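You operate a simulated robot arm through the tools that you are given. There is no shell and no other tool.

You are at the controls of a simulated two-armed robot. One attempt, no reset.

TASK
Put a scoop of sugar and a scoop of peanut in the small mortar and close both tins.
Fine: use the small ladle; it goes back in its pot.
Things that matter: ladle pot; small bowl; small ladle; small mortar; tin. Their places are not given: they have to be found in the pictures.

The check looks at the end state, three seconds after you hand in, the way a careful person would. Anything else that was tipped, shoved, dropped, spilled or broken makes it a failure.

THE ROBOT
Two 7-joint arms with fingered hands on one trunk that stands fixed in place. Base frame: the origin is at the foot of the trunk, x ahead of it, y to its left, z up; the work surface is at about z = 0.78. Lengths are in m, angles in degrees, forces in N, time in s.
The left shoulder is at [0.079, 0.109, 1.096], the right one opposite. With the tool pointing down near the work surface each hand reaches from about 0.46 to 0.82 m from the base axis, measured 20 degrees to its own side. Payload 3.6 kg a hand.
Tool frame (each hand has its own): the origin (TCP) lies between the finger pads and is the grasp point; the fingertips stand 0.03 m ahead of it; z points along the fingers, y is the line along which they close. The gripper opens to 0.104 m; its body begins 0.035 m behind the TCP. The gripper is a hand of 4 fingers: y runs from the thumb to the fingers, the wrist lies at [-0.015, -0.104, -0.178] in the tool frame, and closing takes about 1.5 s.
Orientation is told as [roll, pitch, yaw] about the base's x, y, z axes, in that order, counted from this pose: with the fingers straight down and the wrist toward the robot, the tool's x, y and z point along [0, 1, 0], [1, 0, 0] and [0, 0, -1] of the base frame.

THE INTERFACE
- The arms move only by the tool nudge_tool. It takes "left_increments", "right_increments" or both (then of equal length, played together; a hand with none holds still); each is a list of rows, each an object (a shift or turn left out is 0, a gripper value left out holds the last) with "gripper": the opening in per cent of the stroke, from 0 (shut) to 100 (fully open); "slide": the shift along the tool's x, y, z in m, a list of three; "dr": the turn, a rotation vector about the tool's x, y, z in degrees, a list of three. In form: [{"gripper": gripper, "slide": [x, y, z], "dr": [rx, ry, rz]}, ...]. A call has 1 to 20 rows; each row is the pose to reach, as a shift and turn from the pose commanded when the call began, along the tool's axes at that moment. Each row takes 0.2 s and may step no farther than 0.05 m and 8.6 degrees from the row before; otherwise, or with a gripper value out of range, the whole call is refused. Where a pose cannot be reached the arm comes as near as it can. A force on the tool above 40 N (or 10 N above the force at the start of the call, whichever is more), or a blocked arm, ends the call early, and 0.2 s more pass. Each finger travels about 0.072 m/s and halts on what it meets, pressing with about 25 N; the grip force reading is that of the motor and also rises with nothing between the fingers. The clock runs only during rows and for 0.2 s after the last one: add rows that repeat a pose to give the fingers time. The reply holds the time, the measured pose of the TCP, the force on the tool along the base axes, the opening and the grip force, in the units named above and with some noise, with the torque about the TCP (base axes, N m) and any sound that the robot's microphone picked up, and new pictures: "pictures" is both (left out), scene, wrist or none (wrist: the cameras of the hands that moved).
- Cameras (640 x 400 px; columns grow to the right, rows downward): "scene" is now at [0.1819, -0.0654, 1.2352]; the picture's right is [-0.53, -0.85, -0.01], its down [-0.43, 0.29, -0.86] and it looks along [0.73, -0.45, -0.51] (base axes); focal length 214 px, centre (320, 200). "left" rides on the left gripper at [-0.061, -0.092, -0.13] in its tool frame; the picture's right is [-0.81, -0.27, 0.52], its down [0.53, -0.71, 0.45] and it looks along [0.24, 0.64, 0.73] (tool axes); focal length 275 px, centre (320, 200). "right" rides on the right gripper at [0.061, -0.092, -0.13] in its tool frame; the picture's right is [-0.81, 0.27, -0.52], its down [-0.53, -0.71, 0.46] and it looks along [-0.24, 0.65, 0.72] (tool axes); focal length 275 px, centre (320, 200).
- raise_lower(by): moves the trunk up (or, below 0, down) by that many m; the arms and the scene camera ride with it, the base frame stays. It gives what a move gives, with no picture.
- hand_shape(shape, hand): the hand has 4 fingers and takes this shape, open, in about a second: jaw (thumb against the fingers, like two jaws); tri (thumb and two fingers); tip (a fingertip pinch); poke (one finger out to press); point (the index stretched); flat (the hand flat); cup (the hand cupped); fist (a fist). The gripper value then closes the fingers along that shape, each until it touches; the sizes above hold for jaw. It gives what a move gives, with no picture.
- turn_head(pan, tilt): turns the head with the scene camera to pan (to the left, within 80 degrees either way) and tilt (down, from -29 to 69), counted from straight ahead of the robot (the tilt from the chest, where the trunk bows). It gives what a move gives, and a new picture of the scene camera.
- point_at(camera, pixels): for up to 12 pixels [column, row] of the newest picture of that camera ("zoom" is the newest enlarged one), the place [x, y, z] in the base frame of the surface seen there, good to about 0.002 m. It takes no simulated time.
- close_up(camera, box): a new picture of the part [left, top, right, bottom] of that camera's present view, enlarged. It takes no simulated time.
- hand_in(): hands the job in; it is judged then, once.

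Unless the task says otherwise, let go and move clear before handing in.

The tools are called by a JSON object that holds its "name" and its "arguments". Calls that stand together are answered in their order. nudge_tool: Moves the arms, as the interface text tells. Its arguments: {"type":"object","properties":{"left_increments":{"type":"array"},"right_increments":{"type":"array"},"pictures":{"type":"string","enum":["both","scene","wrist","none"]}},"required":[]} The other tools are called the same way: raise_lower (by) moves the trunk up or down; hand_shape (shape, hand) gives the hand a shape; turn_head (pan, tilt) turns the head that bears the scene camera; point_at (camera, pixels) gives the place of the surface under pixels of a picture; close_up (camera, box) takes an enlarged picture of a part of a camera's view; hand_in () hands the job in.

At the start:

```text
time: 0.0
left_tool_pos: [0.5645, 0.0265, 1.1144]
left_ee_rot: [0.8, -0.2, -0.9]
left_contact_force: [0.5, 0.8, 0.0]
left_ft_torque: [0.03, 0.02, 0.0]
left_width: 0.1039
left_grip_force: 0.2
left_shape: jaw
right_tool_pos: [0.3443, -0.4368, 1.1821]
right_ee_rot: [0.8, -0.2, 0.1]
right_contact_force: [0.0, -0.9, -0.7]
right_ft_torque: [-0.03, -0.01, -0.01]
right_width: 0.1035
right_grip_force: 0.2
right_shape: jaw
trunk travel left (down, up): [-0.325, 0.211]
head pan, tilt (commanded): [-32.3, 30.7]
```

scene: 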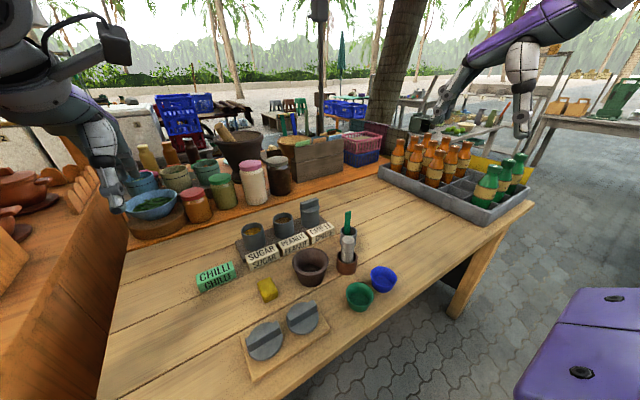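
right: 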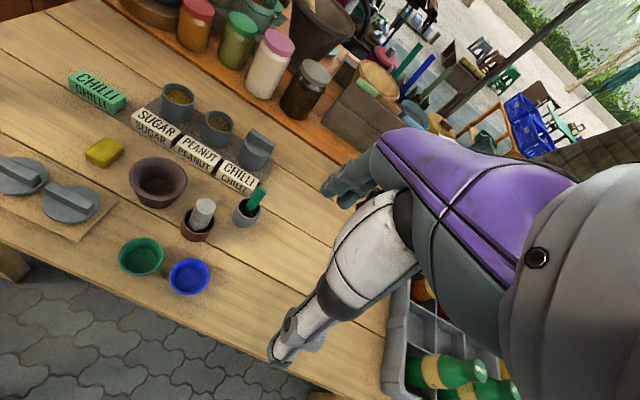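
left: 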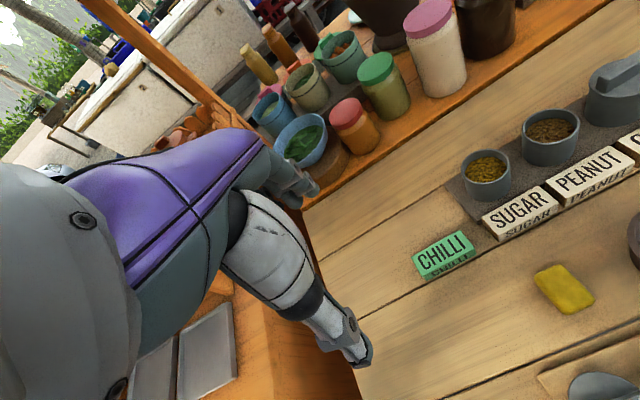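

The scene shows two open tins behind SUGAR and PEANUT labels (about [254,235] and [284,222]), a closed one behind CHILLI, a brown mortar at [310,265], a ladle pot with green handle at [348,225], and two lids at [265,340] and [302,317]. I'll take enlarged pictures to look closer.

{"name": "close_up", "arguments": {"camera": "scene", "box": [190, 180, 420, 324]}}

{"name": "close_up", "arguments": {"camera": "right", "box": [60, 60, 300, 310]}}

{"name": "close_up", "arguments": {"camera": "scene", "box": [220, 260, 420, 385]}}

```text
2.78 times, centred on (305, 252) of scene
```

zoom: 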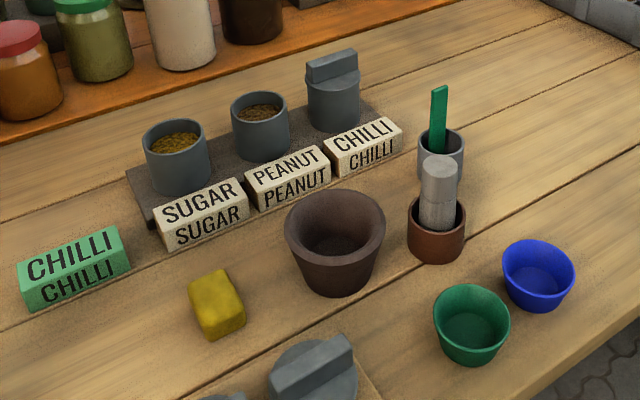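

```text
1.60 times, centred on (180, 185) of right
```

zoom: 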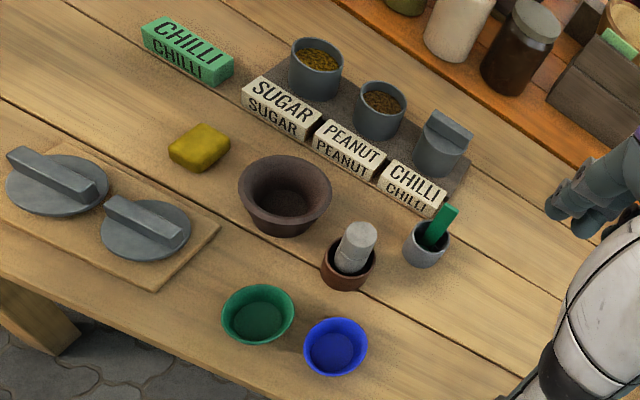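

```text
3.20 times, centred on (320, 322) of scene
```

zoom: 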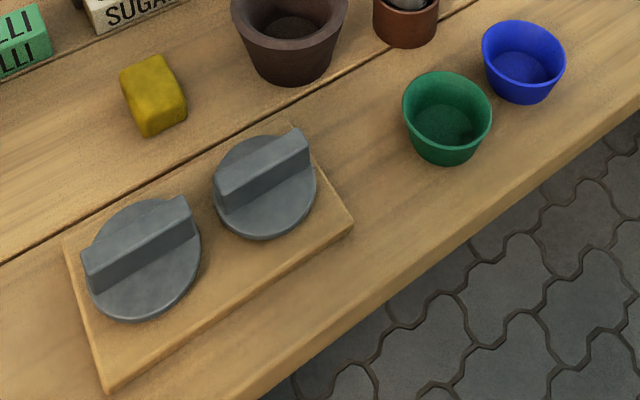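

The enlarged pictures show the items well; I'll measure their positions with point_at in fresh zooms.

{"name": "close_up", "arguments": {"camera": "left", "box": [430, 40, 640, 250]}}

{"name": "close_up", "arguments": {"camera": "scene", "box": [310, 190, 400, 310]}}

{"name": "close_up", "arguments": {"camera": "scene", "box": [190, 180, 420, 324]}}

{"name": "point_at", "arguments": {"camera": "zoom", "pixels": [[175, 143], [145, 143], [210, 143], [175, 122], [262, 112], [233, 105], [290, 105], [260, 93], [335, 245], [285, 225], [386, 225], [335, 190]]}}

{"name": "point_at", "arguments": {"camera": "zoom", "pixels": [[440, 88], [440, 120], [418, 145], [463, 145], [440, 178], [440, 160], [435, 200], [408, 215], [465, 215], [435, 262], [333, 60], [335, 130]]}}

```text
1.90 times, centred on (535, 145) of left
```

zoom: 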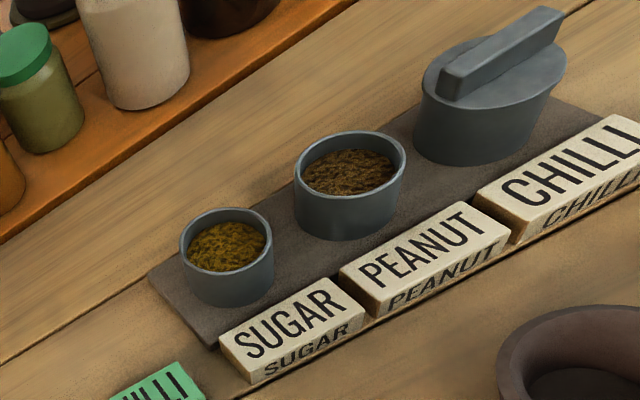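

```text
3.33 times, centred on (355, 250) of scene
```

zoom: 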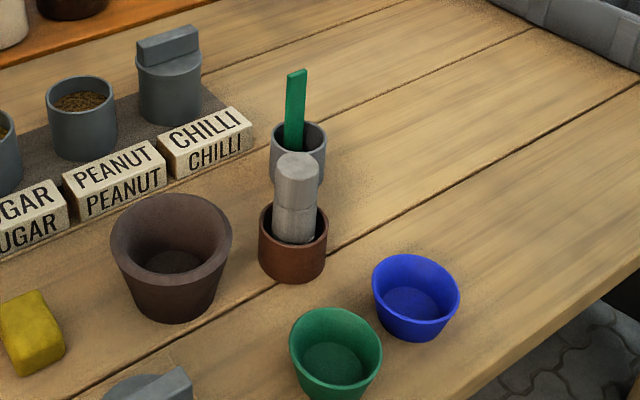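

```text
2.78 times, centred on (305, 252) of scene
```

zoom: 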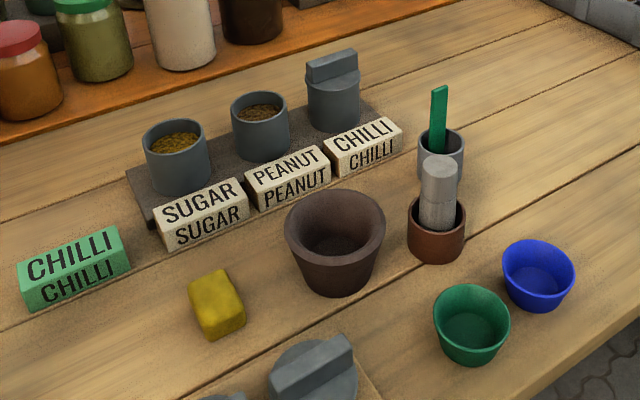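

```text
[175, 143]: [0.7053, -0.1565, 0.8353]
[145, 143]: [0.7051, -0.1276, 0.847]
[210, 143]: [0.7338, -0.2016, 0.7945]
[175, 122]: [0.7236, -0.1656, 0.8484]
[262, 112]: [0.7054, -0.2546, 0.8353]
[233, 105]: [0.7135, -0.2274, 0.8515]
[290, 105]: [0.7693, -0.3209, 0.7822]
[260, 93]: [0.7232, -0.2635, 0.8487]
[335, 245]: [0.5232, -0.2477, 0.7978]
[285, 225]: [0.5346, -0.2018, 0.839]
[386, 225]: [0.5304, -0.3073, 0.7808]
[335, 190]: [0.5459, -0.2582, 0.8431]
```

```text
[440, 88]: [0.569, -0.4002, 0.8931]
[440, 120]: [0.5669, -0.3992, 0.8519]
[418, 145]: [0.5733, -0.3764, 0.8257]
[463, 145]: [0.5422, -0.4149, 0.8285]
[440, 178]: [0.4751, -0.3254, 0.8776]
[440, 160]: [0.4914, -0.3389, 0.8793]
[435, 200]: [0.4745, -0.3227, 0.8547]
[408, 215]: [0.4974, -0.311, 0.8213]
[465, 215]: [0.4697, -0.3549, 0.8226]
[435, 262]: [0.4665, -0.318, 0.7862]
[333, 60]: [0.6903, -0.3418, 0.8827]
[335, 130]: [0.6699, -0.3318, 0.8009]
```

Tins are near (0.705,-0.157) and (0.705,-0.255), mortar near (0.51,-0.25), ladle handle at (0.569,-0.40). Now I'll measure the lids and the mortar rim and look at the ladle more closely.

{"name": "close_up", "arguments": {"camera": "right", "box": [180, 160, 290, 250]}}

{"name": "point_at", "arguments": {"camera": "zoom", "pixels": [[320, 200], [10, 10]]}}

{"name": "close_up", "arguments": {"camera": "scene", "box": [230, 280, 370, 385]}}

{"name": "point_at", "arguments": {"camera": "scene", "pixels": [[265, 336], [248, 343], [281, 327], [250, 355], [275, 352], [302, 313], [287, 318], [316, 306], [302, 330], [294, 305], [245, 372], [330, 328]]}}

```text
4.44 times, centred on (235, 205) of right
```

zoom: 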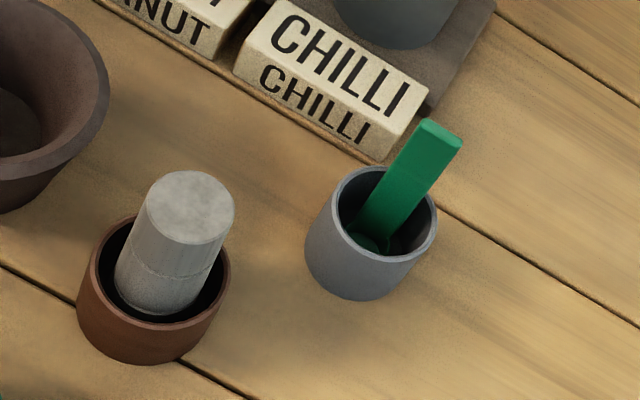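

```text
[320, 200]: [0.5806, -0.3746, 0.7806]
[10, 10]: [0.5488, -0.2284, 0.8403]
```

```text
3.81 times, centred on (300, 332) of scene
```

zoom: 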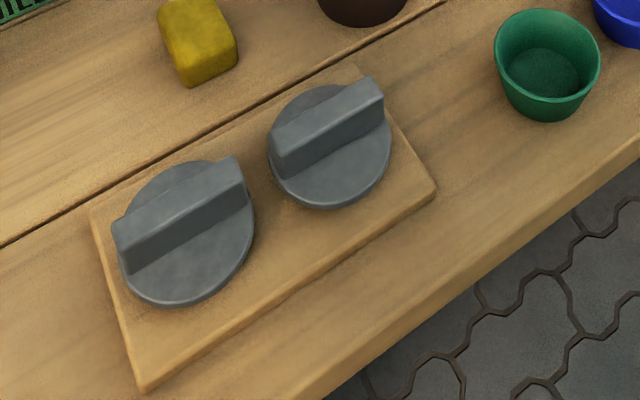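

```text
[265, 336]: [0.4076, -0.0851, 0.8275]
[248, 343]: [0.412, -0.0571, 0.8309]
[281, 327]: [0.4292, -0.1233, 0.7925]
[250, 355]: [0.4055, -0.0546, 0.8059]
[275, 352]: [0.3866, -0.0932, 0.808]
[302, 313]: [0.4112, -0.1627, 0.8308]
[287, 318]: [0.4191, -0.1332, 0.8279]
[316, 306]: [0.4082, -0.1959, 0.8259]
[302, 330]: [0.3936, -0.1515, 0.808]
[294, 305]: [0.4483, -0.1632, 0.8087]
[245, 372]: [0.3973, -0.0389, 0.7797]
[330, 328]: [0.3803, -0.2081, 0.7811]
```

The two lids are at about (0.408,-0.087) and (0.412,-0.165), bars along y, close to the robot; raising the trunk will give the right arm more room to reach both the lids and tins. I raise the trunk and then look down at the table.

{"name": "raise_lower", "arguments": {"by": 0.15}}

{"name": "turn_head", "arguments": {"pan": -30, "tilt": 45}}

```text
time: 1.8
left_tool_pos: [0.57, 0.043, 1.2615]
left_ee_rot: [0.0, 0.1, -0.7]
left_contact_force: [0.0, -0.4, -0.3]
left_ft_torque: [0.02, 0.0, 0.03]
left_width: 0.1039
left_grip_force: 0.1
left_shape: jaw
right_tool_pos: [0.3497, -0.4194, 1.3371]
right_ee_rot: [0.0, 0.1, 0.1]
right_contact_force: [0.2, -0.5, -0.4]
right_ft_torque: [0.04, 0.0, -0.03]
right_width: 0.1038
right_grip_force: 0.0
right_shape: jaw
trunk travel left (down, up): [-0.475, 0.061]
head pan, tilt (commanded): [-32.3, 30.7]
```

```text
time: 2.5
left_tool_pos: [0.569, 0.0426, 1.2623]
left_ee_rot: [0.1, 0.0, -0.8]
left_contact_force: [-0.9, -0.1, 0.2]
left_ft_torque: [0.04, -0.01, -0.03]
left_width: 0.1038
left_grip_force: 0.1
left_shape: jaw
right_tool_pos: [0.348, -0.4197, 1.3355]
right_ee_rot: [0.0, 0.1, 0.1]
right_contact_force: [1.1, 0.4, -0.4]
right_ft_torque: [-0.01, 0.02, 0.02]
right_width: 0.1038
right_grip_force: 0.1
right_shape: jaw
trunk travel left (down, up): [-0.475, 0.061]
head pan, tilt (commanded): [-30.0, 45.0]
```

scene: 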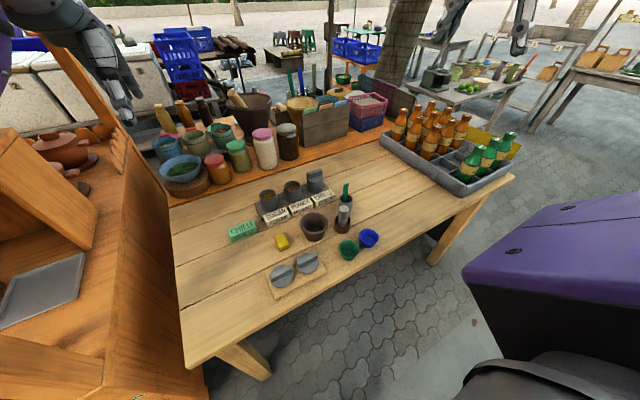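

The view is now steeper; I take enlarged pictures for precise measurements of tins, mortar, lids and ladle pot.

{"name": "close_up", "arguments": {"camera": "scene", "box": [250, 165, 390, 252]}}

{"name": "point_at", "arguments": {"camera": "zoom", "pixels": [[43, 130], [122, 118], [80, 103], [90, 152], [150, 95], [228, 90], [185, 72], [200, 117], [300, 42], [240, 240], [340, 225], [290, 200]]}}

{"name": "close_up", "arguments": {"camera": "scene", "box": [255, 240, 335, 300]}}

{"name": "close_up", "arguments": {"camera": "scene", "box": [320, 170, 384, 262]}}

```text
4.57 times, centred on (320, 208) of scene
```

zoom: 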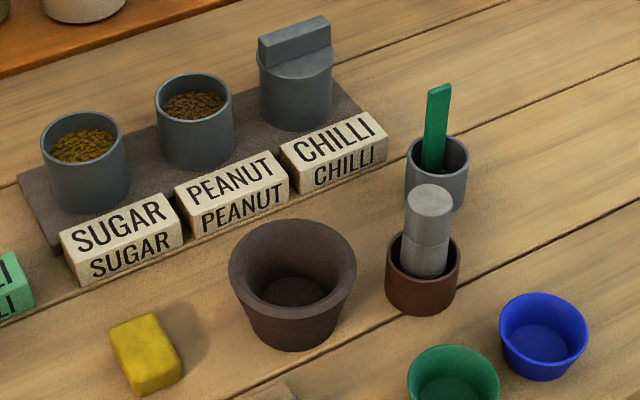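

```text
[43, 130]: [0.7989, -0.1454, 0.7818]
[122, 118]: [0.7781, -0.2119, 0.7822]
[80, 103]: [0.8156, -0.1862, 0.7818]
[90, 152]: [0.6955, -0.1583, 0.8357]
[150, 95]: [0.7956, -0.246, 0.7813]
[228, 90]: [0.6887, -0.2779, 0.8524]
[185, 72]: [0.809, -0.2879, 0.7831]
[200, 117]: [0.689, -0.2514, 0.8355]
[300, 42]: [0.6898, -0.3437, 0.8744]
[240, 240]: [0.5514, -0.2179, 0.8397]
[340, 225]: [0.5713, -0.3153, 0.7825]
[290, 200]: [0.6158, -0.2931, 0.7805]
```

```text
6.67 times, centred on (295, 270) of scene
```

zoom: 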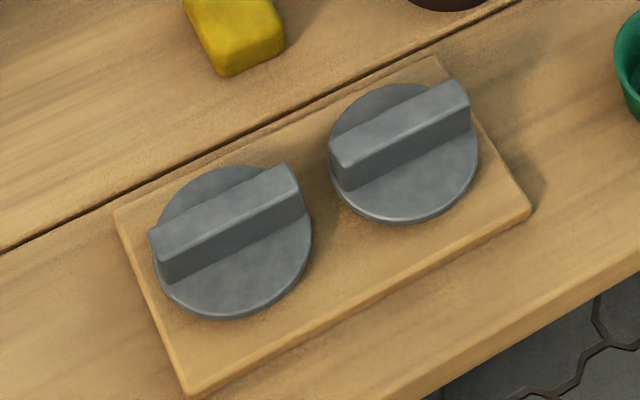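

```text
4.35 times, centred on (352, 216) of scene
```

zoom: 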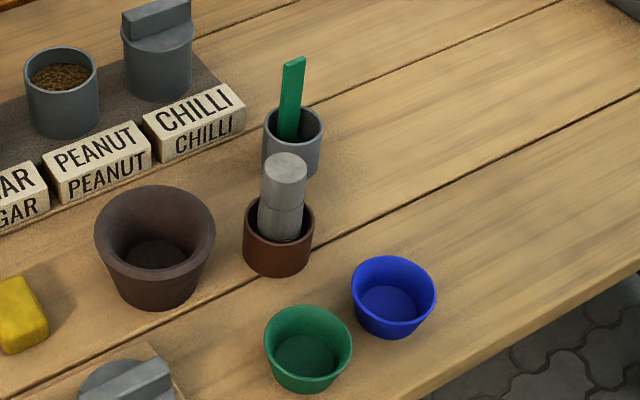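

Now I measure rim points more carefully on a fresh copy of the first zoom.

{"name": "close_up", "arguments": {"camera": "scene", "box": [250, 165, 390, 252]}}

{"name": "point_at", "arguments": {"camera": "zoom", "pixels": [[44, 142], [124, 136], [82, 114], [88, 165], [157, 102], [230, 96], [190, 75], [198, 121], [268, 72], [330, 70], [295, 20], [300, 130]]}}

{"name": "point_at", "arguments": {"camera": "zoom", "pixels": [[233, 262], [353, 262], [288, 222], [295, 311], [295, 290], [408, 160], [467, 158], [438, 138], [438, 172], [440, 88], [430, 88], [449, 86]]}}

{"name": "point_at", "arguments": {"camera": "zoom", "pixels": [[425, 160], [448, 168], [432, 165], [428, 200], [428, 190], [390, 245], [457, 245], [422, 275], [432, 130], [446, 130], [430, 110], [447, 110]]}}

{"name": "close_up", "arguments": {"camera": "scene", "box": [255, 240, 335, 300]}}

{"name": "point_at", "arguments": {"camera": "zoom", "pixels": [[155, 232], [290, 172], [160, 270], [300, 200], [230, 195], [225, 315], [215, 170], [165, 285], [308, 235], [225, 240], [190, 380], [450, 280]]}}

{"name": "point_at", "arguments": {"camera": "zoom", "pixels": [[335, 155], [460, 85], [340, 185], [468, 115], [400, 115], [400, 220], [395, 88], [333, 170], [474, 165], [400, 150], [400, 180], [520, 205]]}}

```text
4.57 times, centred on (320, 208) of scene
```

zoom: 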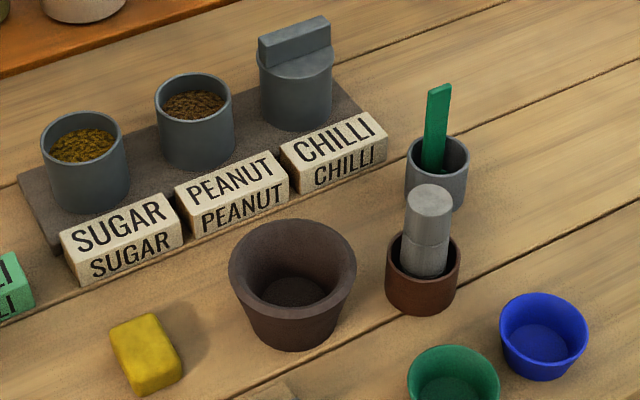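

```text
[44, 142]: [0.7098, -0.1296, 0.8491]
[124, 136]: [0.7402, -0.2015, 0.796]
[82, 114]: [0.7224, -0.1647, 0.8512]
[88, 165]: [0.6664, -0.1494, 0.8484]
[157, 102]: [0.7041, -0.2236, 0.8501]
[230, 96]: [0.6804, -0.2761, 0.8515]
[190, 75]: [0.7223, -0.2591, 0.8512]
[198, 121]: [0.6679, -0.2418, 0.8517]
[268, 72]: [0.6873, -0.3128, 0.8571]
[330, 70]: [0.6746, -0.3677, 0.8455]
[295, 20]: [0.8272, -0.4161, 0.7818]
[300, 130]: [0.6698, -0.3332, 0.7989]
```

```text
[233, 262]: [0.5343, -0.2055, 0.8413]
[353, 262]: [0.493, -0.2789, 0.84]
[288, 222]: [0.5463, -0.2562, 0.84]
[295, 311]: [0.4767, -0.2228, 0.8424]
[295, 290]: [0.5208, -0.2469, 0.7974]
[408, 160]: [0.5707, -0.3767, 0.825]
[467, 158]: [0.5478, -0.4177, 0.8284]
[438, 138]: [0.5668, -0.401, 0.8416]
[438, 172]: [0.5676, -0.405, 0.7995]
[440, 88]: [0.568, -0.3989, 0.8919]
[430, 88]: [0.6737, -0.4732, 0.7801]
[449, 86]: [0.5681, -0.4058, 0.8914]
```

```text
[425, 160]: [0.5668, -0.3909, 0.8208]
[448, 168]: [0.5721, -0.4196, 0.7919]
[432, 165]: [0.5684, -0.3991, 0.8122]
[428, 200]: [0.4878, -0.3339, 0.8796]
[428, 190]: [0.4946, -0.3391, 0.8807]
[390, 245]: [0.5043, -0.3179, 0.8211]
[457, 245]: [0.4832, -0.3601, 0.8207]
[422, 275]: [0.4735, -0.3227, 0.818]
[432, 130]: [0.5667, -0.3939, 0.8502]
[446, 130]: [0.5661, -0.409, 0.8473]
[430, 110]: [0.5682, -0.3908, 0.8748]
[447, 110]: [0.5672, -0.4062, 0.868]
```

```text
6.67 times, centred on (295, 270) of scene
```

zoom: 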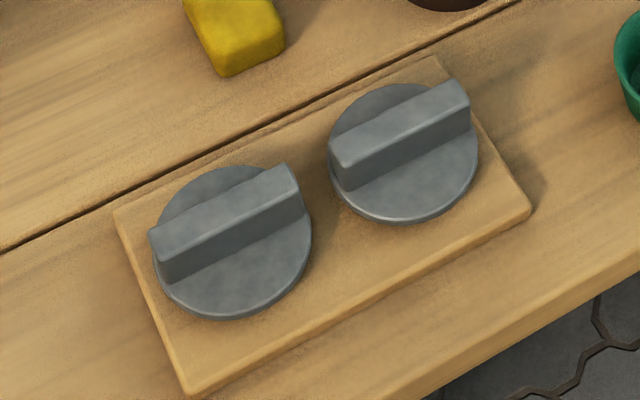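

```text
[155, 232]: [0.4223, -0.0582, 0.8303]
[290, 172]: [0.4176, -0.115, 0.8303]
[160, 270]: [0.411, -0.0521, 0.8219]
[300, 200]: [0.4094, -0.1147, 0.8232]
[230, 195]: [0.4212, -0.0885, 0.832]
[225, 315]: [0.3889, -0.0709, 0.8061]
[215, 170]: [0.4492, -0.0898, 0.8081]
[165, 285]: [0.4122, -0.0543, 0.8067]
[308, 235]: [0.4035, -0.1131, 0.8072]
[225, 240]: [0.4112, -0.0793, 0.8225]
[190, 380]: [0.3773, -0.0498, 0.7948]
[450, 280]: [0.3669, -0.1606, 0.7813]
```

```text
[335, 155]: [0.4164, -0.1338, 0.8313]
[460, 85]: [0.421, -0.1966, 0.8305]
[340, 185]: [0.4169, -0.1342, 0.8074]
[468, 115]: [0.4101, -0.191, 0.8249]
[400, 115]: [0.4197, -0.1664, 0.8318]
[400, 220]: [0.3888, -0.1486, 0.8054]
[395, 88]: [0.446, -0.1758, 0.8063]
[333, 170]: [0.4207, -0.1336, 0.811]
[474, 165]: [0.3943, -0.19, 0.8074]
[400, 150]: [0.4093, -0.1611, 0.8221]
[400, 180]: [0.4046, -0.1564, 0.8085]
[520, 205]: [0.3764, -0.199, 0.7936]
```

Tins are centred at about (0.695,-0.155) and (0.6945,-0.251), mortar at (0.5115,-0.2405), ladle strip thin along x at (0.568,-0.399), top z 0.893. Before touching anything I'll test in free air above the mortar whether the right hand can roll far enough to pour.

{"name": "nudge_tool", "arguments": {"right_increments": [{"slide": [0.016, 0.025, -0.0], "dr": [0, 0, 0]}, {"slide": [0.032, 0.05, 0.03]}, {"slide": [0.048, 0.075, 0.065]}, {"slide": [0.064, 0.1, 0.1]}, {"slide": [0.08, 0.125, 0.14]}, {"slide": [0.096, 0.15, 0.18]}, {"slide": [0.11, 0.1755, 0.22]}, {"slide": [0.11, 0.1755, 0.255]}, {"slide": [0.11, 0.1755, 0.255]}], "pictures": "both"}}

```text
time: 4.5
left_tool_pos: [0.57, 0.0427, 1.2622]
left_ee_rot: [-0.1, -0.1, -0.8]
left_contact_force: [0.1, -0.6, -0.2]
left_ft_torque: [0.01, -0.05, -0.01]
left_width: 0.1037
left_grip_force: 0.0
left_shape: jaw
right_tool_pos: [0.524, -0.3106, 1.0823]
right_ee_rot: [0.0, 0.0, 0.1]
right_contact_force: [0.5, 0.7, -0.6]
right_ft_torque: [0.0, 0.0, 0.01]
right_width: 0.1039
right_grip_force: 0.1
right_shape: jaw
trunk travel left (down, up): [-0.475, 0.061]
head pan, tilt (commanded): [-30.0, 45.0]
```

scene: 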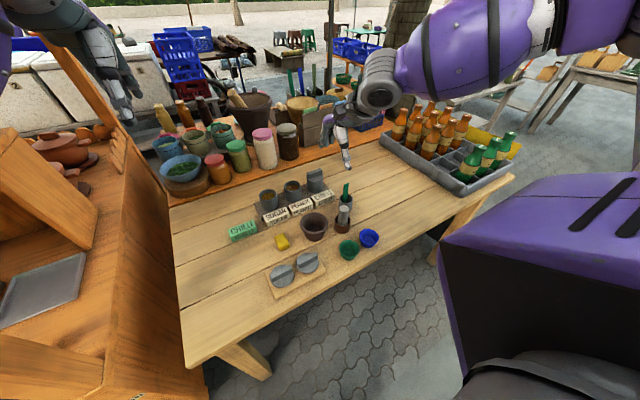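
right: 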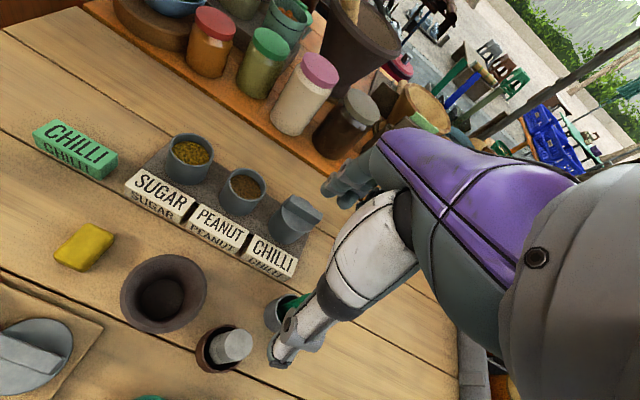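

The arm follows exactly and is now at (0.524,-0.311,1.082). Now I test the roll about tool y by 115 degrees in free air.

{"name": "nudge_tool", "arguments": {"right_increments": [{"dr": [0, 8.5, 0]}, {"dr": [0, 17, 0]}, {"dr": [0, 25.5, 0]}, {"dr": [0, 34, 0]}, {"dr": [0, 42.5, 0]}, {"dr": [0, 51, 0]}, {"dr": [0, 59.5, 0]}, {"dr": [0, 68, 0]}, {"dr": [0, 76.5, 0]}, {"dr": [0, 85, 0]}, {"dr": [0, 93.5, 0]}, {"dr": [0, 102, 0]}, {"dr": [0, 110, 0]}, {"dr": [0, 118, 0]}, {"dr": [0, 118, 0]}], "pictures": "both"}}

```text
time: 7.7
left_tool_pos: [0.5685, 0.0425, 1.2615]
left_ee_rot: [0.0, 0.1, -0.7]
left_contact_force: [0.3, 0.0, -0.4]
left_ft_torque: [-0.02, 0.02, 0.03]
left_width: 0.1037
left_grip_force: 0.0
left_shape: jaw
right_tool_pos: [0.4908, -0.1906, 1.3656]
right_ee_rot: [106.6, 8.3, -5.4]
right_contact_force: [0.2, -0.1, 0.4]
right_ft_torque: [-0.03, 0.03, 0.0]
right_width: 0.1038
right_grip_force: 0.0
right_shape: jaw
right hand out of reach, approached as far as the arm can: row 8, 9, 10, 11, 12, 13, 14, 15
trunk travel left (down, up): [-0.475, 0.061]
head pan, tilt (commanded): [-30.0, 45.0]
```

scene: 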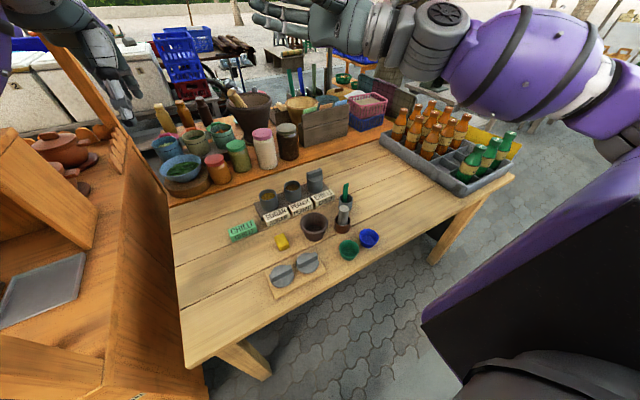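
right: 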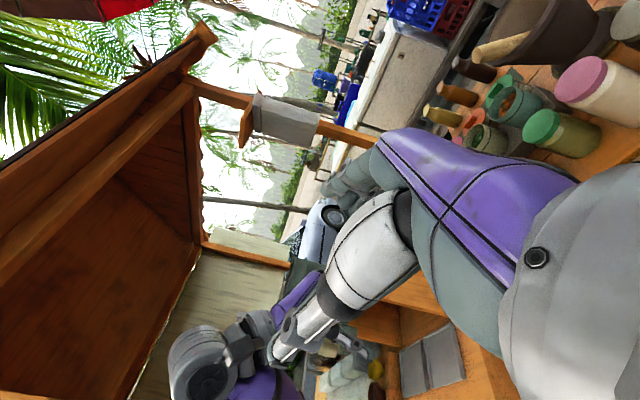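

At about 68° the roll becomes unreachable at this height and the arm drifted up to z 1.37, so a sideways roll is not the way. I roll back and will test pitching (fingers swinging forward and up) instead.

{"name": "nudge_tool", "arguments": {"right_increments": [{"dr": [0, -8.5, 0]}, {"dr": [0, -17, 0]}, {"dr": [0, -25.5, 0]}, {"dr": [0, -34, 0]}, {"dr": [0, -42.5, 0]}, {"dr": [0, -51, 0]}, {"dr": [0, -59.5, 0]}, {"dr": [0, -68, 0]}, {"dr": [0, -76.5, 0]}, {"dr": [0, -85, 0]}, {"dr": [0, -93.5, 0]}, {"dr": [0, -102, 0]}, {"dr": [0, -110, 0]}, {"dr": [0, -118, 0]}, {"dr": [0, -118, 0]}], "pictures": "none"}}

```text
time: 10.9
left_tool_pos: [0.5685, 0.0413, 1.2619]
left_ee_rot: [0.1, 0.0, -0.8]
left_contact_force: [0.2, -0.7, -1.3]
left_ft_torque: [-0.01, 0.03, 0.0]
left_width: 0.1038
left_grip_force: 0.0
left_shape: jaw
right_tool_pos: [0.4797, -0.2046, 1.3726]
right_ee_rot: [-11.5, 8.3, -5.5]
right_contact_force: [0.5, -0.6, -0.7]
right_ft_torque: [0.0, -0.01, 0.01]
right_width: 0.1038
right_grip_force: 0.1
right_shape: jaw
trunk travel left (down, up): [-0.475, 0.061]
head pan, tilt (commanded): [-30.0, 45.0]
```

The commanded pose was clipped, so the hand is now at (0.48,-0.205,1.373) with residual tilt. I reset the orientation first.

{"name": "nudge_tool", "arguments": {"right_increments": [{"dr": [-4.41, 5.53, -2.32]}, {"dr": [-8.82, 11.07, -4.64]}, {"dr": [-8.82, 11.07, -4.64]}], "pictures": "none"}}

```text
time: 11.7
left_tool_pos: [0.569, 0.043, 1.2611]
left_ee_rot: [-0.1, 0.0, -0.8]
left_contact_force: [-0.3, -0.6, -0.4]
left_ft_torque: [-0.02, 0.01, -0.01]
left_width: 0.1041
left_grip_force: 0.2
left_shape: jaw
right_tool_pos: [0.4795, -0.2031, 1.3724]
right_ee_rot: [0.0, 0.1, 0.0]
right_contact_force: [-0.2, -0.8, -0.1]
right_ft_torque: [-0.01, 0.02, -0.02]
right_width: 0.1041
right_grip_force: 0.2
right_shape: jaw
trunk travel left (down, up): [-0.475, 0.061]
head pan, tilt (commanded): [-30.0, 45.0]
```

Orientation is level again. Now I test pitching 110° while moving to about (0.43,-0.245,1.05), above the near side of the mortar.

{"name": "nudge_tool", "arguments": {"right_increments": [{"slide": [-0.003, -0.004, 0.023], "dr": [-8, 0, 0]}, {"slide": [-0.006, -0.008, 0.046], "dr": [-16, 0, 0]}, {"slide": [-0.009, -0.011, 0.069], "dr": [-24, 0, 0]}, {"slide": [-0.012, -0.014, 0.092], "dr": [-32, 0, 0]}, {"slide": [-0.015, -0.018, 0.115], "dr": [-40, 0, 0]}, {"slide": [-0.018, -0.022, 0.138], "dr": [-48, 0, 0]}, {"slide": [-0.021, -0.025, 0.161], "dr": [-56, 0, 0]}, {"slide": [-0.024, -0.029, 0.184], "dr": [-64, 0, 0]}, {"slide": [-0.027, -0.033, 0.207], "dr": [-72, 0, 0]}, {"slide": [-0.03, -0.037, 0.23], "dr": [-80, 0, 0]}, {"slide": [-0.033, -0.041, 0.253], "dr": [-88, 0, 0]}, {"slide": [-0.036, -0.045, 0.276], "dr": [-96, 0, 0]}, {"slide": [-0.04, -0.05, 0.3], "dr": [-104, 0, 0]}, {"slide": [-0.04, -0.05, 0.32], "dr": [-110, 0, 0]}, {"slide": [-0.04, -0.05, 0.32], "dr": [-110, 0, 0]}], "pictures": "both"}}

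```text
time: 14.9
left_tool_pos: [0.5684, 0.043, 1.2621]
left_ee_rot: [0.1, 0.0, -0.9]
left_contact_force: [0.1, 0.4, -0.3]
left_ft_torque: [0.02, 0.0, 0.01]
left_width: 0.1039
left_grip_force: 0.0
left_shape: jaw
right_tool_pos: [0.4414, -0.2863, 1.1801]
right_ee_rot: [-179.5, -70.1, 179.7]
right_contact_force: [-0.4, -0.9, -0.4]
right_ft_torque: [0.01, -0.03, 0.03]
right_width: 0.1038
right_grip_force: 0.0
right_shape: jaw
right hand out of reach, approached as far as the arm can: row 5, 6, 7, 8, 12, 13, 14, 15
trunk travel left (down, up): [-0.475, 0.061]
head pan, tilt (commanded): [-30.0, 45.0]
```

scene: 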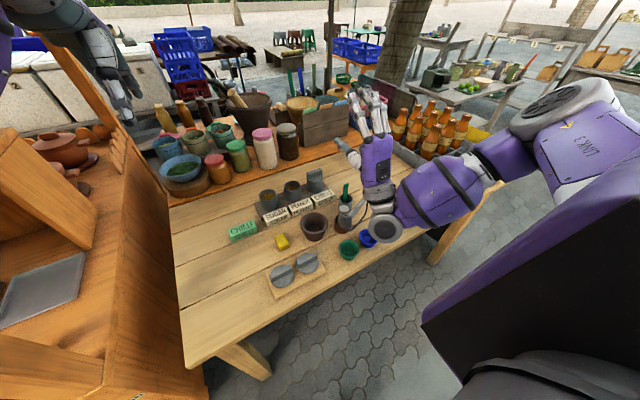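
right: 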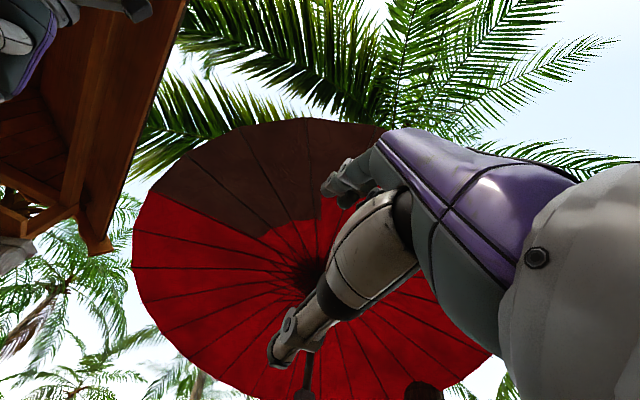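

Pitch 110° is reachable but only with the wrist low (TCP at z 1.18 with raised trunk). A more natural option is a "handshake" pour: yaw about -60°, then tilt about tool y. I swing back to level first.

{"name": "nudge_tool", "arguments": {"right_increments": [{"dr": [8, 0, 0]}, {"dr": [16, 0, 0]}, {"dr": [24, 0, 0]}, {"dr": [32, 0, 0]}, {"dr": [40, 0, 0]}, {"dr": [48, 0, 0]}, {"dr": [56, 0, 0]}, {"dr": [64, 0, 0]}, {"dr": [72, 0, 0]}, {"dr": [80, 0, 0]}, {"dr": [88, 0, 0]}, {"dr": [96, 0, 0]}, {"dr": [104, 0, 0]}, {"dr": [110, 0, 0]}, {"dr": [110, 0, 0]}], "pictures": "none"}}

{"name": "point_at", "arguments": {"camera": "scene", "pixels": [[300, 305], [330, 290], [270, 320], [350, 255], [360, 245], [376, 240], [283, 242], [240, 232]]}}

```text
time: 18.1
left_tool_pos: [0.5685, 0.043, 1.2621]
left_ee_rot: [0.0, -0.1, -0.8]
left_contact_force: [0.4, 0.4, 0.0]
left_ft_torque: [-0.04, -0.01, -0.01]
left_width: 0.1039
left_grip_force: 0.1
left_shape: jaw
right_tool_pos: [0.4376, -0.2893, 1.181]
right_ee_rot: [0.0, 0.1, 0.2]
right_contact_force: [-0.1, 0.1, 0.5]
right_ft_torque: [0.0, 0.0, -0.02]
right_width: 0.1038
right_grip_force: 0.0
right_shape: jaw
right hand out of reach, approached as far as the arm can: row 6, 7, 8, 9
trunk travel left (down, up): [-0.475, 0.061]
head pan, tilt (commanded): [-30.0, 45.0]
```

```text
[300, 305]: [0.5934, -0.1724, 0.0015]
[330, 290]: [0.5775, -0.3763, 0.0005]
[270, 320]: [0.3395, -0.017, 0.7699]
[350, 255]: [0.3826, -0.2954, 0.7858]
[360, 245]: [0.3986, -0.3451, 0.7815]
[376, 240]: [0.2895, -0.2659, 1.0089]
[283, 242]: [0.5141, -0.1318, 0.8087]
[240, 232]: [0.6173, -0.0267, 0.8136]
```

Level again at (0.438,-0.289,1.181); table's near edge is at x≈0.34. Now yaw by -60° while lowering to z≈1.05.

{"name": "nudge_tool", "arguments": {"right_increments": [{"slide": [0, 0, 0.02], "dr": [0, 0, 8]}, {"slide": [0, 0, 0.04], "dr": [0, 0, 16]}, {"slide": [0, 0, 0.06], "dr": [0, 0, 24]}, {"slide": [0, 0, 0.08], "dr": [0, 0, 32]}, {"slide": [0, 0, 0.1], "dr": [0, 0, 40]}, {"slide": [0, 0, 0.12], "dr": [0, 0, 48]}, {"slide": [0, 0, 0.13], "dr": [0, 0, 54]}, {"slide": [0, 0, 0.13], "dr": [0, 0, 60]}, {"slide": [0, 0, 0.13], "dr": [0, 0, 60]}], "pictures": "none"}}

```text
time: 20.1
left_tool_pos: [0.5687, 0.043, 1.262]
left_ee_rot: [0.0, 0.0, -0.8]
left_contact_force: [-0.2, 0.6, -0.1]
left_ft_torque: [0.04, 0.05, 0.01]
left_width: 0.1036
left_grip_force: 0.1
left_shape: jaw
right_tool_pos: [0.4371, -0.2896, 1.0512]
right_ee_rot: [-0.1, 0.0, -60.0]
right_contact_force: [0.9, 0.9, -0.9]
right_ft_torque: [-0.01, -0.01, 0.03]
right_width: 0.1039
right_grip_force: 0.1
right_shape: jaw
trunk travel left (down, up): [-0.475, 0.061]
head pan, tilt (commanded): [-30.0, 45.0]
```

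Yaw -60° works. Now tilt about tool y by up to 115°.

{"name": "nudge_tool", "arguments": {"right_increments": [{"dr": [0, 8.2, 0]}, {"dr": [0, 16.4, 0]}, {"dr": [0, 24.6, 0]}, {"dr": [0, 32.8, 0]}, {"dr": [0, 41, 0]}, {"dr": [0, 49.2, 0]}, {"dr": [0, 57.4, 0]}, {"dr": [0, 65.6, 0]}, {"dr": [0, 73.8, 0]}, {"dr": [0, 82, 0]}, {"dr": [0, 90.2, 0]}, {"dr": [0, 98.4, 0]}, {"dr": [0, 106.6, 0]}, {"dr": [0, 114.8, 0]}, {"dr": [0, 114.8, 0]}], "pictures": "both"}}

```text
time: 23.3
left_tool_pos: [0.5694, 0.0427, 1.2617]
left_ee_rot: [0.1, 0.1, -0.7]
left_contact_force: [-0.1, 0.8, 0.7]
left_ft_torque: [0.01, 0.01, -0.01]
left_width: 0.1039
left_grip_force: 0.1
left_shape: jaw
right_tool_pos: [0.4362, -0.2887, 1.0498]
right_ee_rot: [114.8, 0.0, -60.0]
right_contact_force: [0.2, -0.1, -0.1]
right_ft_torque: [-0.01, 0.02, -0.01]
right_width: 0.1041
right_grip_force: 0.0
right_shape: jaw
right hand out of reach, approached as far as the arm can: row 8, 9
trunk travel left (down, up): [-0.475, 0.061]
head pan, tilt (commanded): [-30.0, 45.0]
```

scene: 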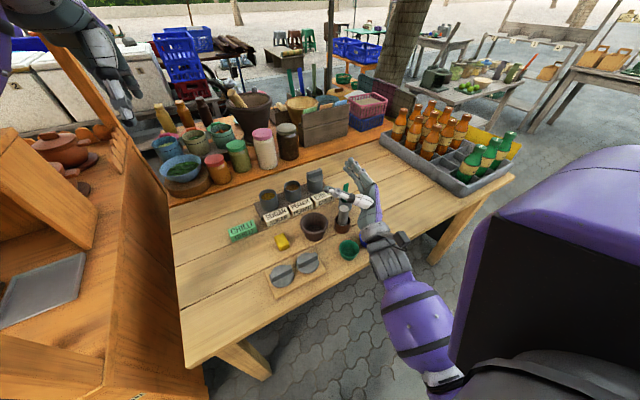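
right: 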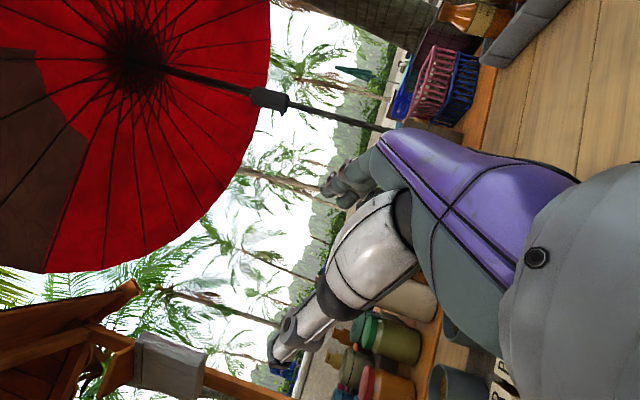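

The handshake pour works: at yaw -60° and tilt 114.8° the TCP is where commanded (0.436,-0.289,1.05), wrist off the table edge. I test lowering a further 0.1 m in this attitude.

{"name": "nudge_tool", "arguments": {"right_increments": [{"slide": [-0.03, 0, -0.014]}, {"slide": [-0.06, 0, -0.028]}, {"slide": [-0.0906, 0, -0.0423]}, {"slide": [-0.0906, 0, -0.0423]}], "pictures": "scene"}}

```text
time: 24.3
left_tool_pos: [0.5696, 0.0427, 1.2626]
left_ee_rot: [0.0, 0.0, -0.8]
left_contact_force: [-0.3, 0.7, 0.4]
left_ft_torque: [-0.01, 0.04, -0.01]
left_width: 0.1038
left_grip_force: 0.1
left_shape: jaw
right_tool_pos: [0.4366, -0.2893, 0.9496]
right_ee_rot: [114.7, 0.1, -60.0]
right_contact_force: [0.0, -0.1, -0.2]
right_ft_torque: [0.02, 0.0, -0.02]
right_width: 0.1043
right_grip_force: 0.0
right_shape: jaw
trunk travel left (down, up): [-0.475, 0.061]
head pan, tilt (commanded): [-30.0, 45.0]
```

scene: 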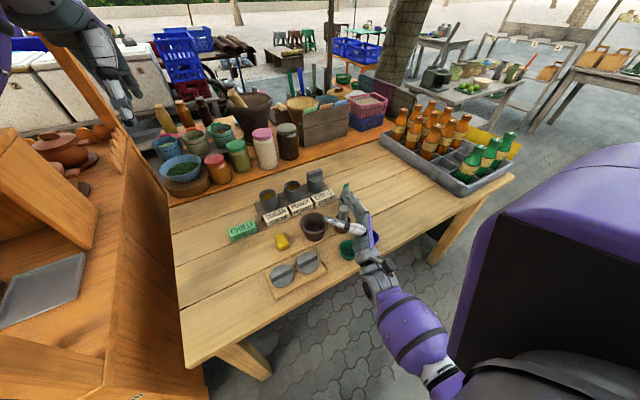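

Reachable at z 0.95 too. I tilt back in parts to see whether the 65–75° region is a problem at this height.

{"name": "nudge_tool", "arguments": {"right_increments": [{"dr": [0, -8.2, 0]}, {"dr": [0, -16.4, 0]}, {"dr": [0, -24.6, 0]}, {"dr": [0, -32.8, 0]}, {"dr": [0, -41, 0]}, {"dr": [0, -49.2, 0]}], "pictures": "none"}}

{"name": "nudge_tool", "arguments": {"right_increments": [{"dr": [0, -8.2, 0]}, {"dr": [0, -16.4, 0]}, {"dr": [0, -24.6, 0]}, {"dr": [0, -32.8, 0]}, {"dr": [0, -41, 0]}, {"dr": [0, -49.2, 0]}, {"dr": [0, -57.4, 0]}, {"dr": [0, -65.6, 0]}], "pictures": "none"}}

```text
time: 25.7
left_tool_pos: [0.568, 0.042, 1.2616]
left_ee_rot: [0.0, 0.0, -0.7]
left_contact_force: [0.1, 0.4, 0.1]
left_ft_torque: [0.04, 0.01, 0.01]
left_width: 0.104
left_grip_force: 0.0
left_shape: jaw
right_tool_pos: [0.4371, -0.289, 0.9497]
right_ee_rot: [65.4, 0.0, -59.9]
right_contact_force: [0.3, -0.2, 0.1]
right_ft_torque: [-0.01, -0.02, -0.01]
right_width: 0.1038
right_grip_force: 0.0
right_shape: jaw
trunk travel left (down, up): [-0.475, 0.061]
head pan, tilt (commanded): [-30.0, 45.0]
```

```text
time: 27.5
left_tool_pos: [0.5703, 0.0426, 1.2611]
left_ee_rot: [0.0, 0.1, -0.7]
left_contact_force: [0.2, -0.3, -1.7]
left_ft_torque: [0.02, 0.0, 0.02]
left_width: 0.1039
left_grip_force: 0.0
left_shape: jaw
right_tool_pos: [0.4381, -0.2893, 0.9502]
right_ee_rot: [-0.2, 0.0, -59.9]
right_contact_force: [-0.6, 0.2, -0.6]
right_ft_torque: [0.02, 0.01, -0.03]
right_width: 0.104
right_grip_force: 0.0
right_shape: jaw
trunk travel left (down, up): [-0.475, 0.061]
head pan, tilt (commanded): [-30.0, 45.0]
```

Full tilt range works in this arm configuration. Now I yaw back to 0 while rising, then head for the ladle pot.

{"name": "nudge_tool", "arguments": {"right_increments": [{"slide": [0, 0, -0.02], "dr": [0, 0, -8]}, {"slide": [0, 0, -0.04], "dr": [0, 0, -16]}, {"slide": [0, 0, -0.06], "dr": [0, 0, -24]}, {"slide": [0, 0, -0.08], "dr": [0, 0, -32]}, {"slide": [0, 0, -0.1], "dr": [0, 0, -40]}, {"slide": [0, 0, -0.1], "dr": [0, 0, -48]}, {"slide": [0, 0, -0.1], "dr": [0, 0, -54]}, {"slide": [0, 0, -0.1], "dr": [0, 0, -60], "gripper": 60}, {"slide": [0, 0, -0.1], "dr": [0, 0, -60], "gripper": 60}, {"slide": [0, 0, -0.1], "dr": [0, 0, -60], "gripper": 60}], "pictures": "both"}}

```text
time: 29.7
left_tool_pos: [0.5688, 0.0426, 1.2612]
left_ee_rot: [0.0, 0.0, -0.8]
left_contact_force: [-1.3, 0.4, 0.3]
left_ft_torque: [0.02, 0.0, 0.01]
left_width: 0.1039
left_grip_force: 0.0
left_shape: jaw
right_tool_pos: [0.4398, -0.29, 1.0484]
right_ee_rot: [-0.1, 0.0, -0.1]
right_contact_force: [0.2, -0.4, 0.0]
right_ft_torque: [-0.03, 0.02, 0.0]
right_width: 0.0627
right_grip_force: 0.1
right_shape: jaw
right hand out of reach, approached as far as the arm can: row 8, 9, 10
trunk travel left (down, up): [-0.475, 0.061]
head pan, tilt (commanded): [-30.0, 45.0]
```

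scene: 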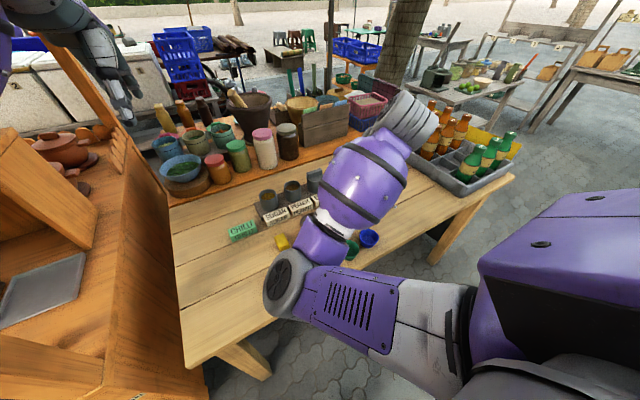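
right: 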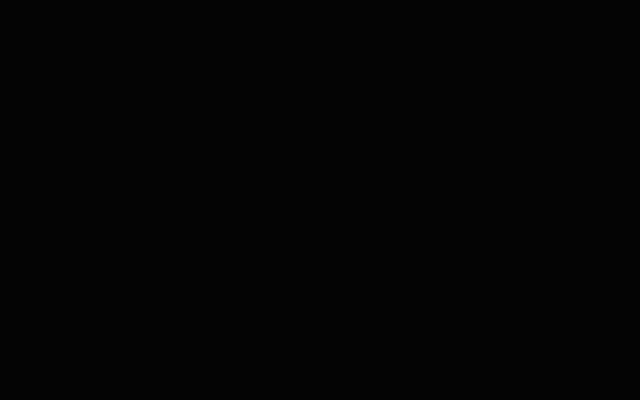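

The arm is now in an odd branch with the elbow swung across in front (disc at pixel [285,285]); I check where those parts are.

{"name": "point_at", "arguments": {"camera": "scene", "pixels": [[285, 285], [280, 310], [300, 260], [325, 250], [365, 180], [410, 120], [385, 150], [340, 310], [430, 320], [310, 235]]}}

```text
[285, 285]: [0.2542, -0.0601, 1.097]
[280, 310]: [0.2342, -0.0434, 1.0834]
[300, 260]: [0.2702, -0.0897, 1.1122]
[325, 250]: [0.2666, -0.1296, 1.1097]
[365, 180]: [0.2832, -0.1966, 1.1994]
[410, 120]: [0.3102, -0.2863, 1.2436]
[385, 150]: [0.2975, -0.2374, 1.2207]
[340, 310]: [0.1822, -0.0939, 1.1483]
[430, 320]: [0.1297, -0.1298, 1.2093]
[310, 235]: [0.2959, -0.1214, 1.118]
```

The elbow is at (0.25,-0.06,1.09) with the forearm folded across, a bad branch for working. I'll go back through the handshake pose (yaw -60°, tilt) and then unwind via the raised pose to recover the normal elbow-out branch.

{"name": "nudge_tool", "arguments": {"right_increments": [{"dr": [0, 0, 8]}, {"dr": [0, 0, 16]}, {"dr": [0, 0, 24]}, {"dr": [0, 0, 32]}, {"dr": [0, 0, 40]}, {"dr": [0, 0, 48]}, {"dr": [0, 0, 54]}, {"dr": [0, 0, 60]}, {"dr": [0, 0, 60]}], "pictures": "scene"}}

{"name": "nudge_tool", "arguments": {"right_increments": [{"dr": [0, 8.2, 0]}, {"dr": [0, 16.4, 0]}, {"dr": [0, 24.6, 0]}, {"dr": [0, 32.8, 0]}, {"dr": [0, 41, 0]}, {"dr": [0, 49.2, 0]}, {"dr": [0, 57.4, 0]}, {"dr": [0, 65.6, 0]}], "pictures": "scene"}}

```text
time: 31.7
left_tool_pos: [0.5696, 0.0429, 1.2621]
left_ee_rot: [0.0, 0.0, -0.8]
left_contact_force: [-0.2, 0.1, -0.1]
left_ft_torque: [0.01, -0.01, -0.02]
left_width: 0.104
left_grip_force: 0.1
left_shape: jaw
right_tool_pos: [0.4402, -0.2898, 1.0481]
right_ee_rot: [-0.1, 0.0, -60.0]
right_contact_force: [0.7, 0.0, 0.1]
right_ft_torque: [0.0, 0.02, -0.01]
right_width: 0.0629
right_grip_force: 0.0
right_shape: jaw
trunk travel left (down, up): [-0.475, 0.061]
head pan, tilt (commanded): [-30.0, 45.0]
```

scene: 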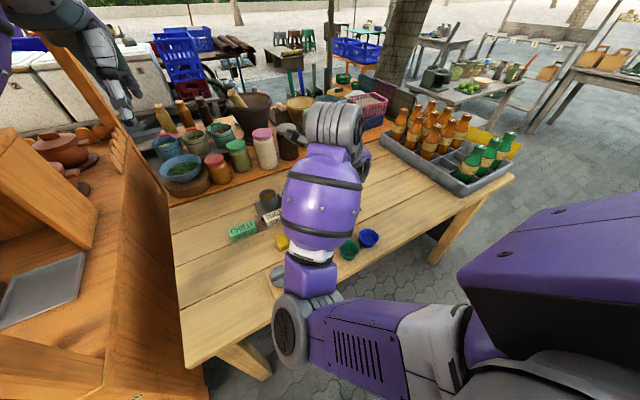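

```text
time: 33.7
left_tool_pos: [0.5693, 0.0419, 1.2619]
left_ee_rot: [0.1, 0.0, -0.9]
left_contact_force: [-0.2, -1.0, 0.1]
left_ft_torque: [0.0, 0.0, 0.01]
left_width: 0.104
left_grip_force: 0.1
left_shape: jaw
right_tool_pos: [0.4606, -0.2951, 1.0992]
right_ee_rot: [71.3, -4.2, -60.4]
right_contact_force: [0.1, 0.0, 0.5]
right_ft_torque: [-0.02, -0.03, -0.03]
right_width: 0.0626
right_grip_force: 0.0
right_shape: jaw
trunk travel left (down, up): [-0.475, 0.061]
head pan, tilt (commanded): [-30.0, 45.0]
stopped in row 8 (right hand): the arm was blocked; the commanded pose is now the measured one
```

scene: 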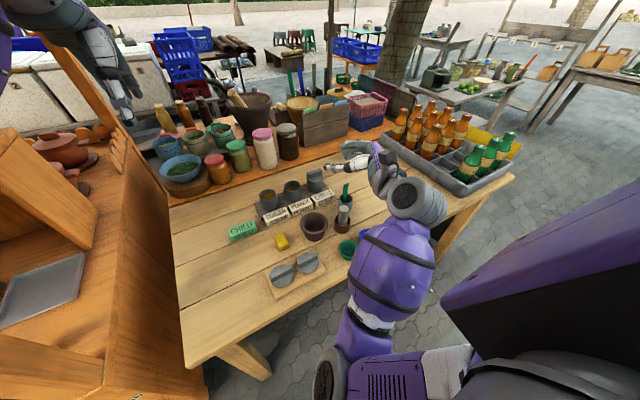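

The call was stopped as "blocked" near 71° tilt with the hand at (0.46,-0.295,1.10); nothing is near it but its own arm. I continue a little with the tilt to see the posture settle.

{"name": "nudge_tool", "arguments": {"right_increments": [{"dr": [0, 7, 0]}, {"dr": [0, 14, 0]}, {"dr": [0, 21, 0]}, {"dr": [0, 28, 0]}, {"dr": [0, 35, 0]}, {"dr": [0, 35, 0]}], "pictures": "scene"}}

```text
time: 35.0
left_tool_pos: [0.5672, 0.0416, 1.2623]
left_ee_rot: [0.0, 0.0, -0.7]
left_contact_force: [0.3, -0.2, -0.4]
left_ft_torque: [0.0, 0.0, 0.01]
left_width: 0.1037
left_grip_force: 0.1
left_shape: jaw
right_tool_pos: [0.4775, -0.2929, 1.1556]
right_ee_rot: [113.3, -7.5, -61.1]
right_contact_force: [-0.3, -0.2, 0.0]
right_ft_torque: [0.01, -0.01, -0.03]
right_width: 0.0626
right_grip_force: 0.1
right_shape: jaw
trunk travel left (down, up): [-0.475, 0.061]
head pan, tilt (commanded): [-30.0, 45.0]
stopped in row 6 (right hand): the arm was blocked; the commanded pose is now the measured one
```

scene: 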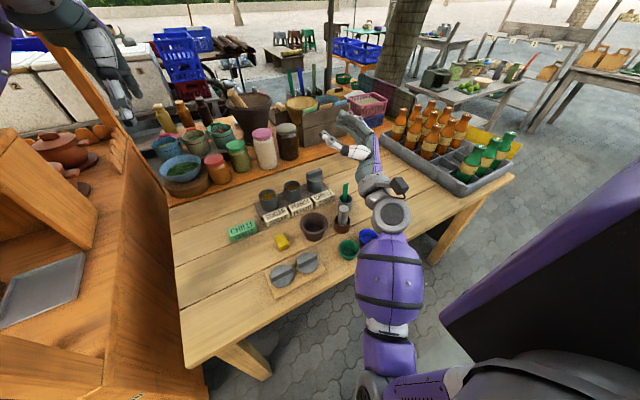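

The hand is now at (0.478,-0.293,1.156), tilt 113°. I raise it 0.2 m and then swing yaw back toward 0 while still tilted, to reach the elbow-out posture seen in the first test.

{"name": "nudge_tool", "arguments": {"right_increments": [{"slide": [0.0364, 0.0052, 0.0157]}, {"slide": [0.0728, 0.0104, 0.0314]}, {"slide": [0.1092, 0.0157, 0.047]}, {"slide": [0.1457, 0.0209, 0.0627]}, {"slide": [0.1821, 0.0261, 0.0784]}, {"slide": [0.1821, 0.0261, 0.0784], "dr": [7.28, 1.04, 3.14]}, {"slide": [0.1821, 0.0261, 0.0784], "dr": [14.57, 2.09, 6.27]}, {"slide": [0.1821, 0.0261, 0.0784], "dr": [21.85, 3.13, 9.41]}, {"slide": [0.1821, 0.0261, 0.0784], "dr": [29.1, 4.18, 12.55]}, {"slide": [0.1821, 0.0261, 0.0784], "dr": [36.4, 5.22, 15.7]}, {"slide": [0.1821, 0.0261, 0.0784], "dr": [43.7, 6.26, 18.8]}, {"slide": [0.1821, 0.0261, 0.0784], "dr": [51, 7.3, 21.96]}, {"slide": [0.1821, 0.0261, 0.0784], "dr": [54.6, 7.8, 23.5]}, {"slide": [0.1821, 0.0261, 0.0784], "dr": [54.6, 7.8, 23.5]}], "pictures": "scene"}}

```text
time: 38.0
left_tool_pos: [0.5679, 0.0447, 1.2618]
left_ee_rot: [0.0, 0.0, -0.7]
left_contact_force: [0.5, -0.2, 0.4]
left_ft_torque: [-0.04, 0.01, 0.02]
left_width: 0.1039
left_grip_force: 0.1
left_shape: jaw
right_tool_pos: [0.4774, -0.2925, 1.3548]
right_ee_rot: [113.3, -7.3, -1.1]
right_contact_force: [0.1, 0.1, 0.1]
right_ft_torque: [0.02, 0.0, 0.0]
right_width: 0.0627
right_grip_force: 0.0
right_shape: jaw
trunk travel left (down, up): [-0.475, 0.061]
head pan, tilt (commanded): [-30.0, 45.0]
```

scene: 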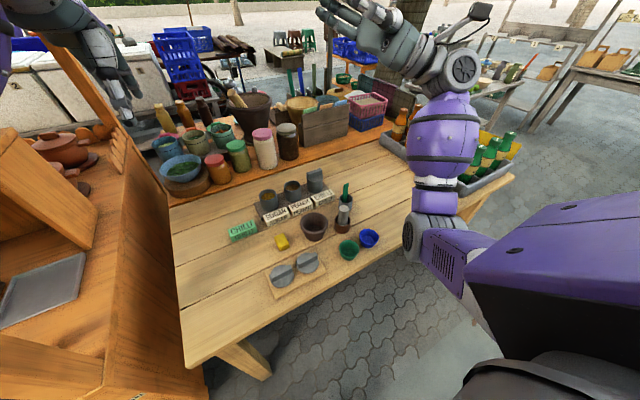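

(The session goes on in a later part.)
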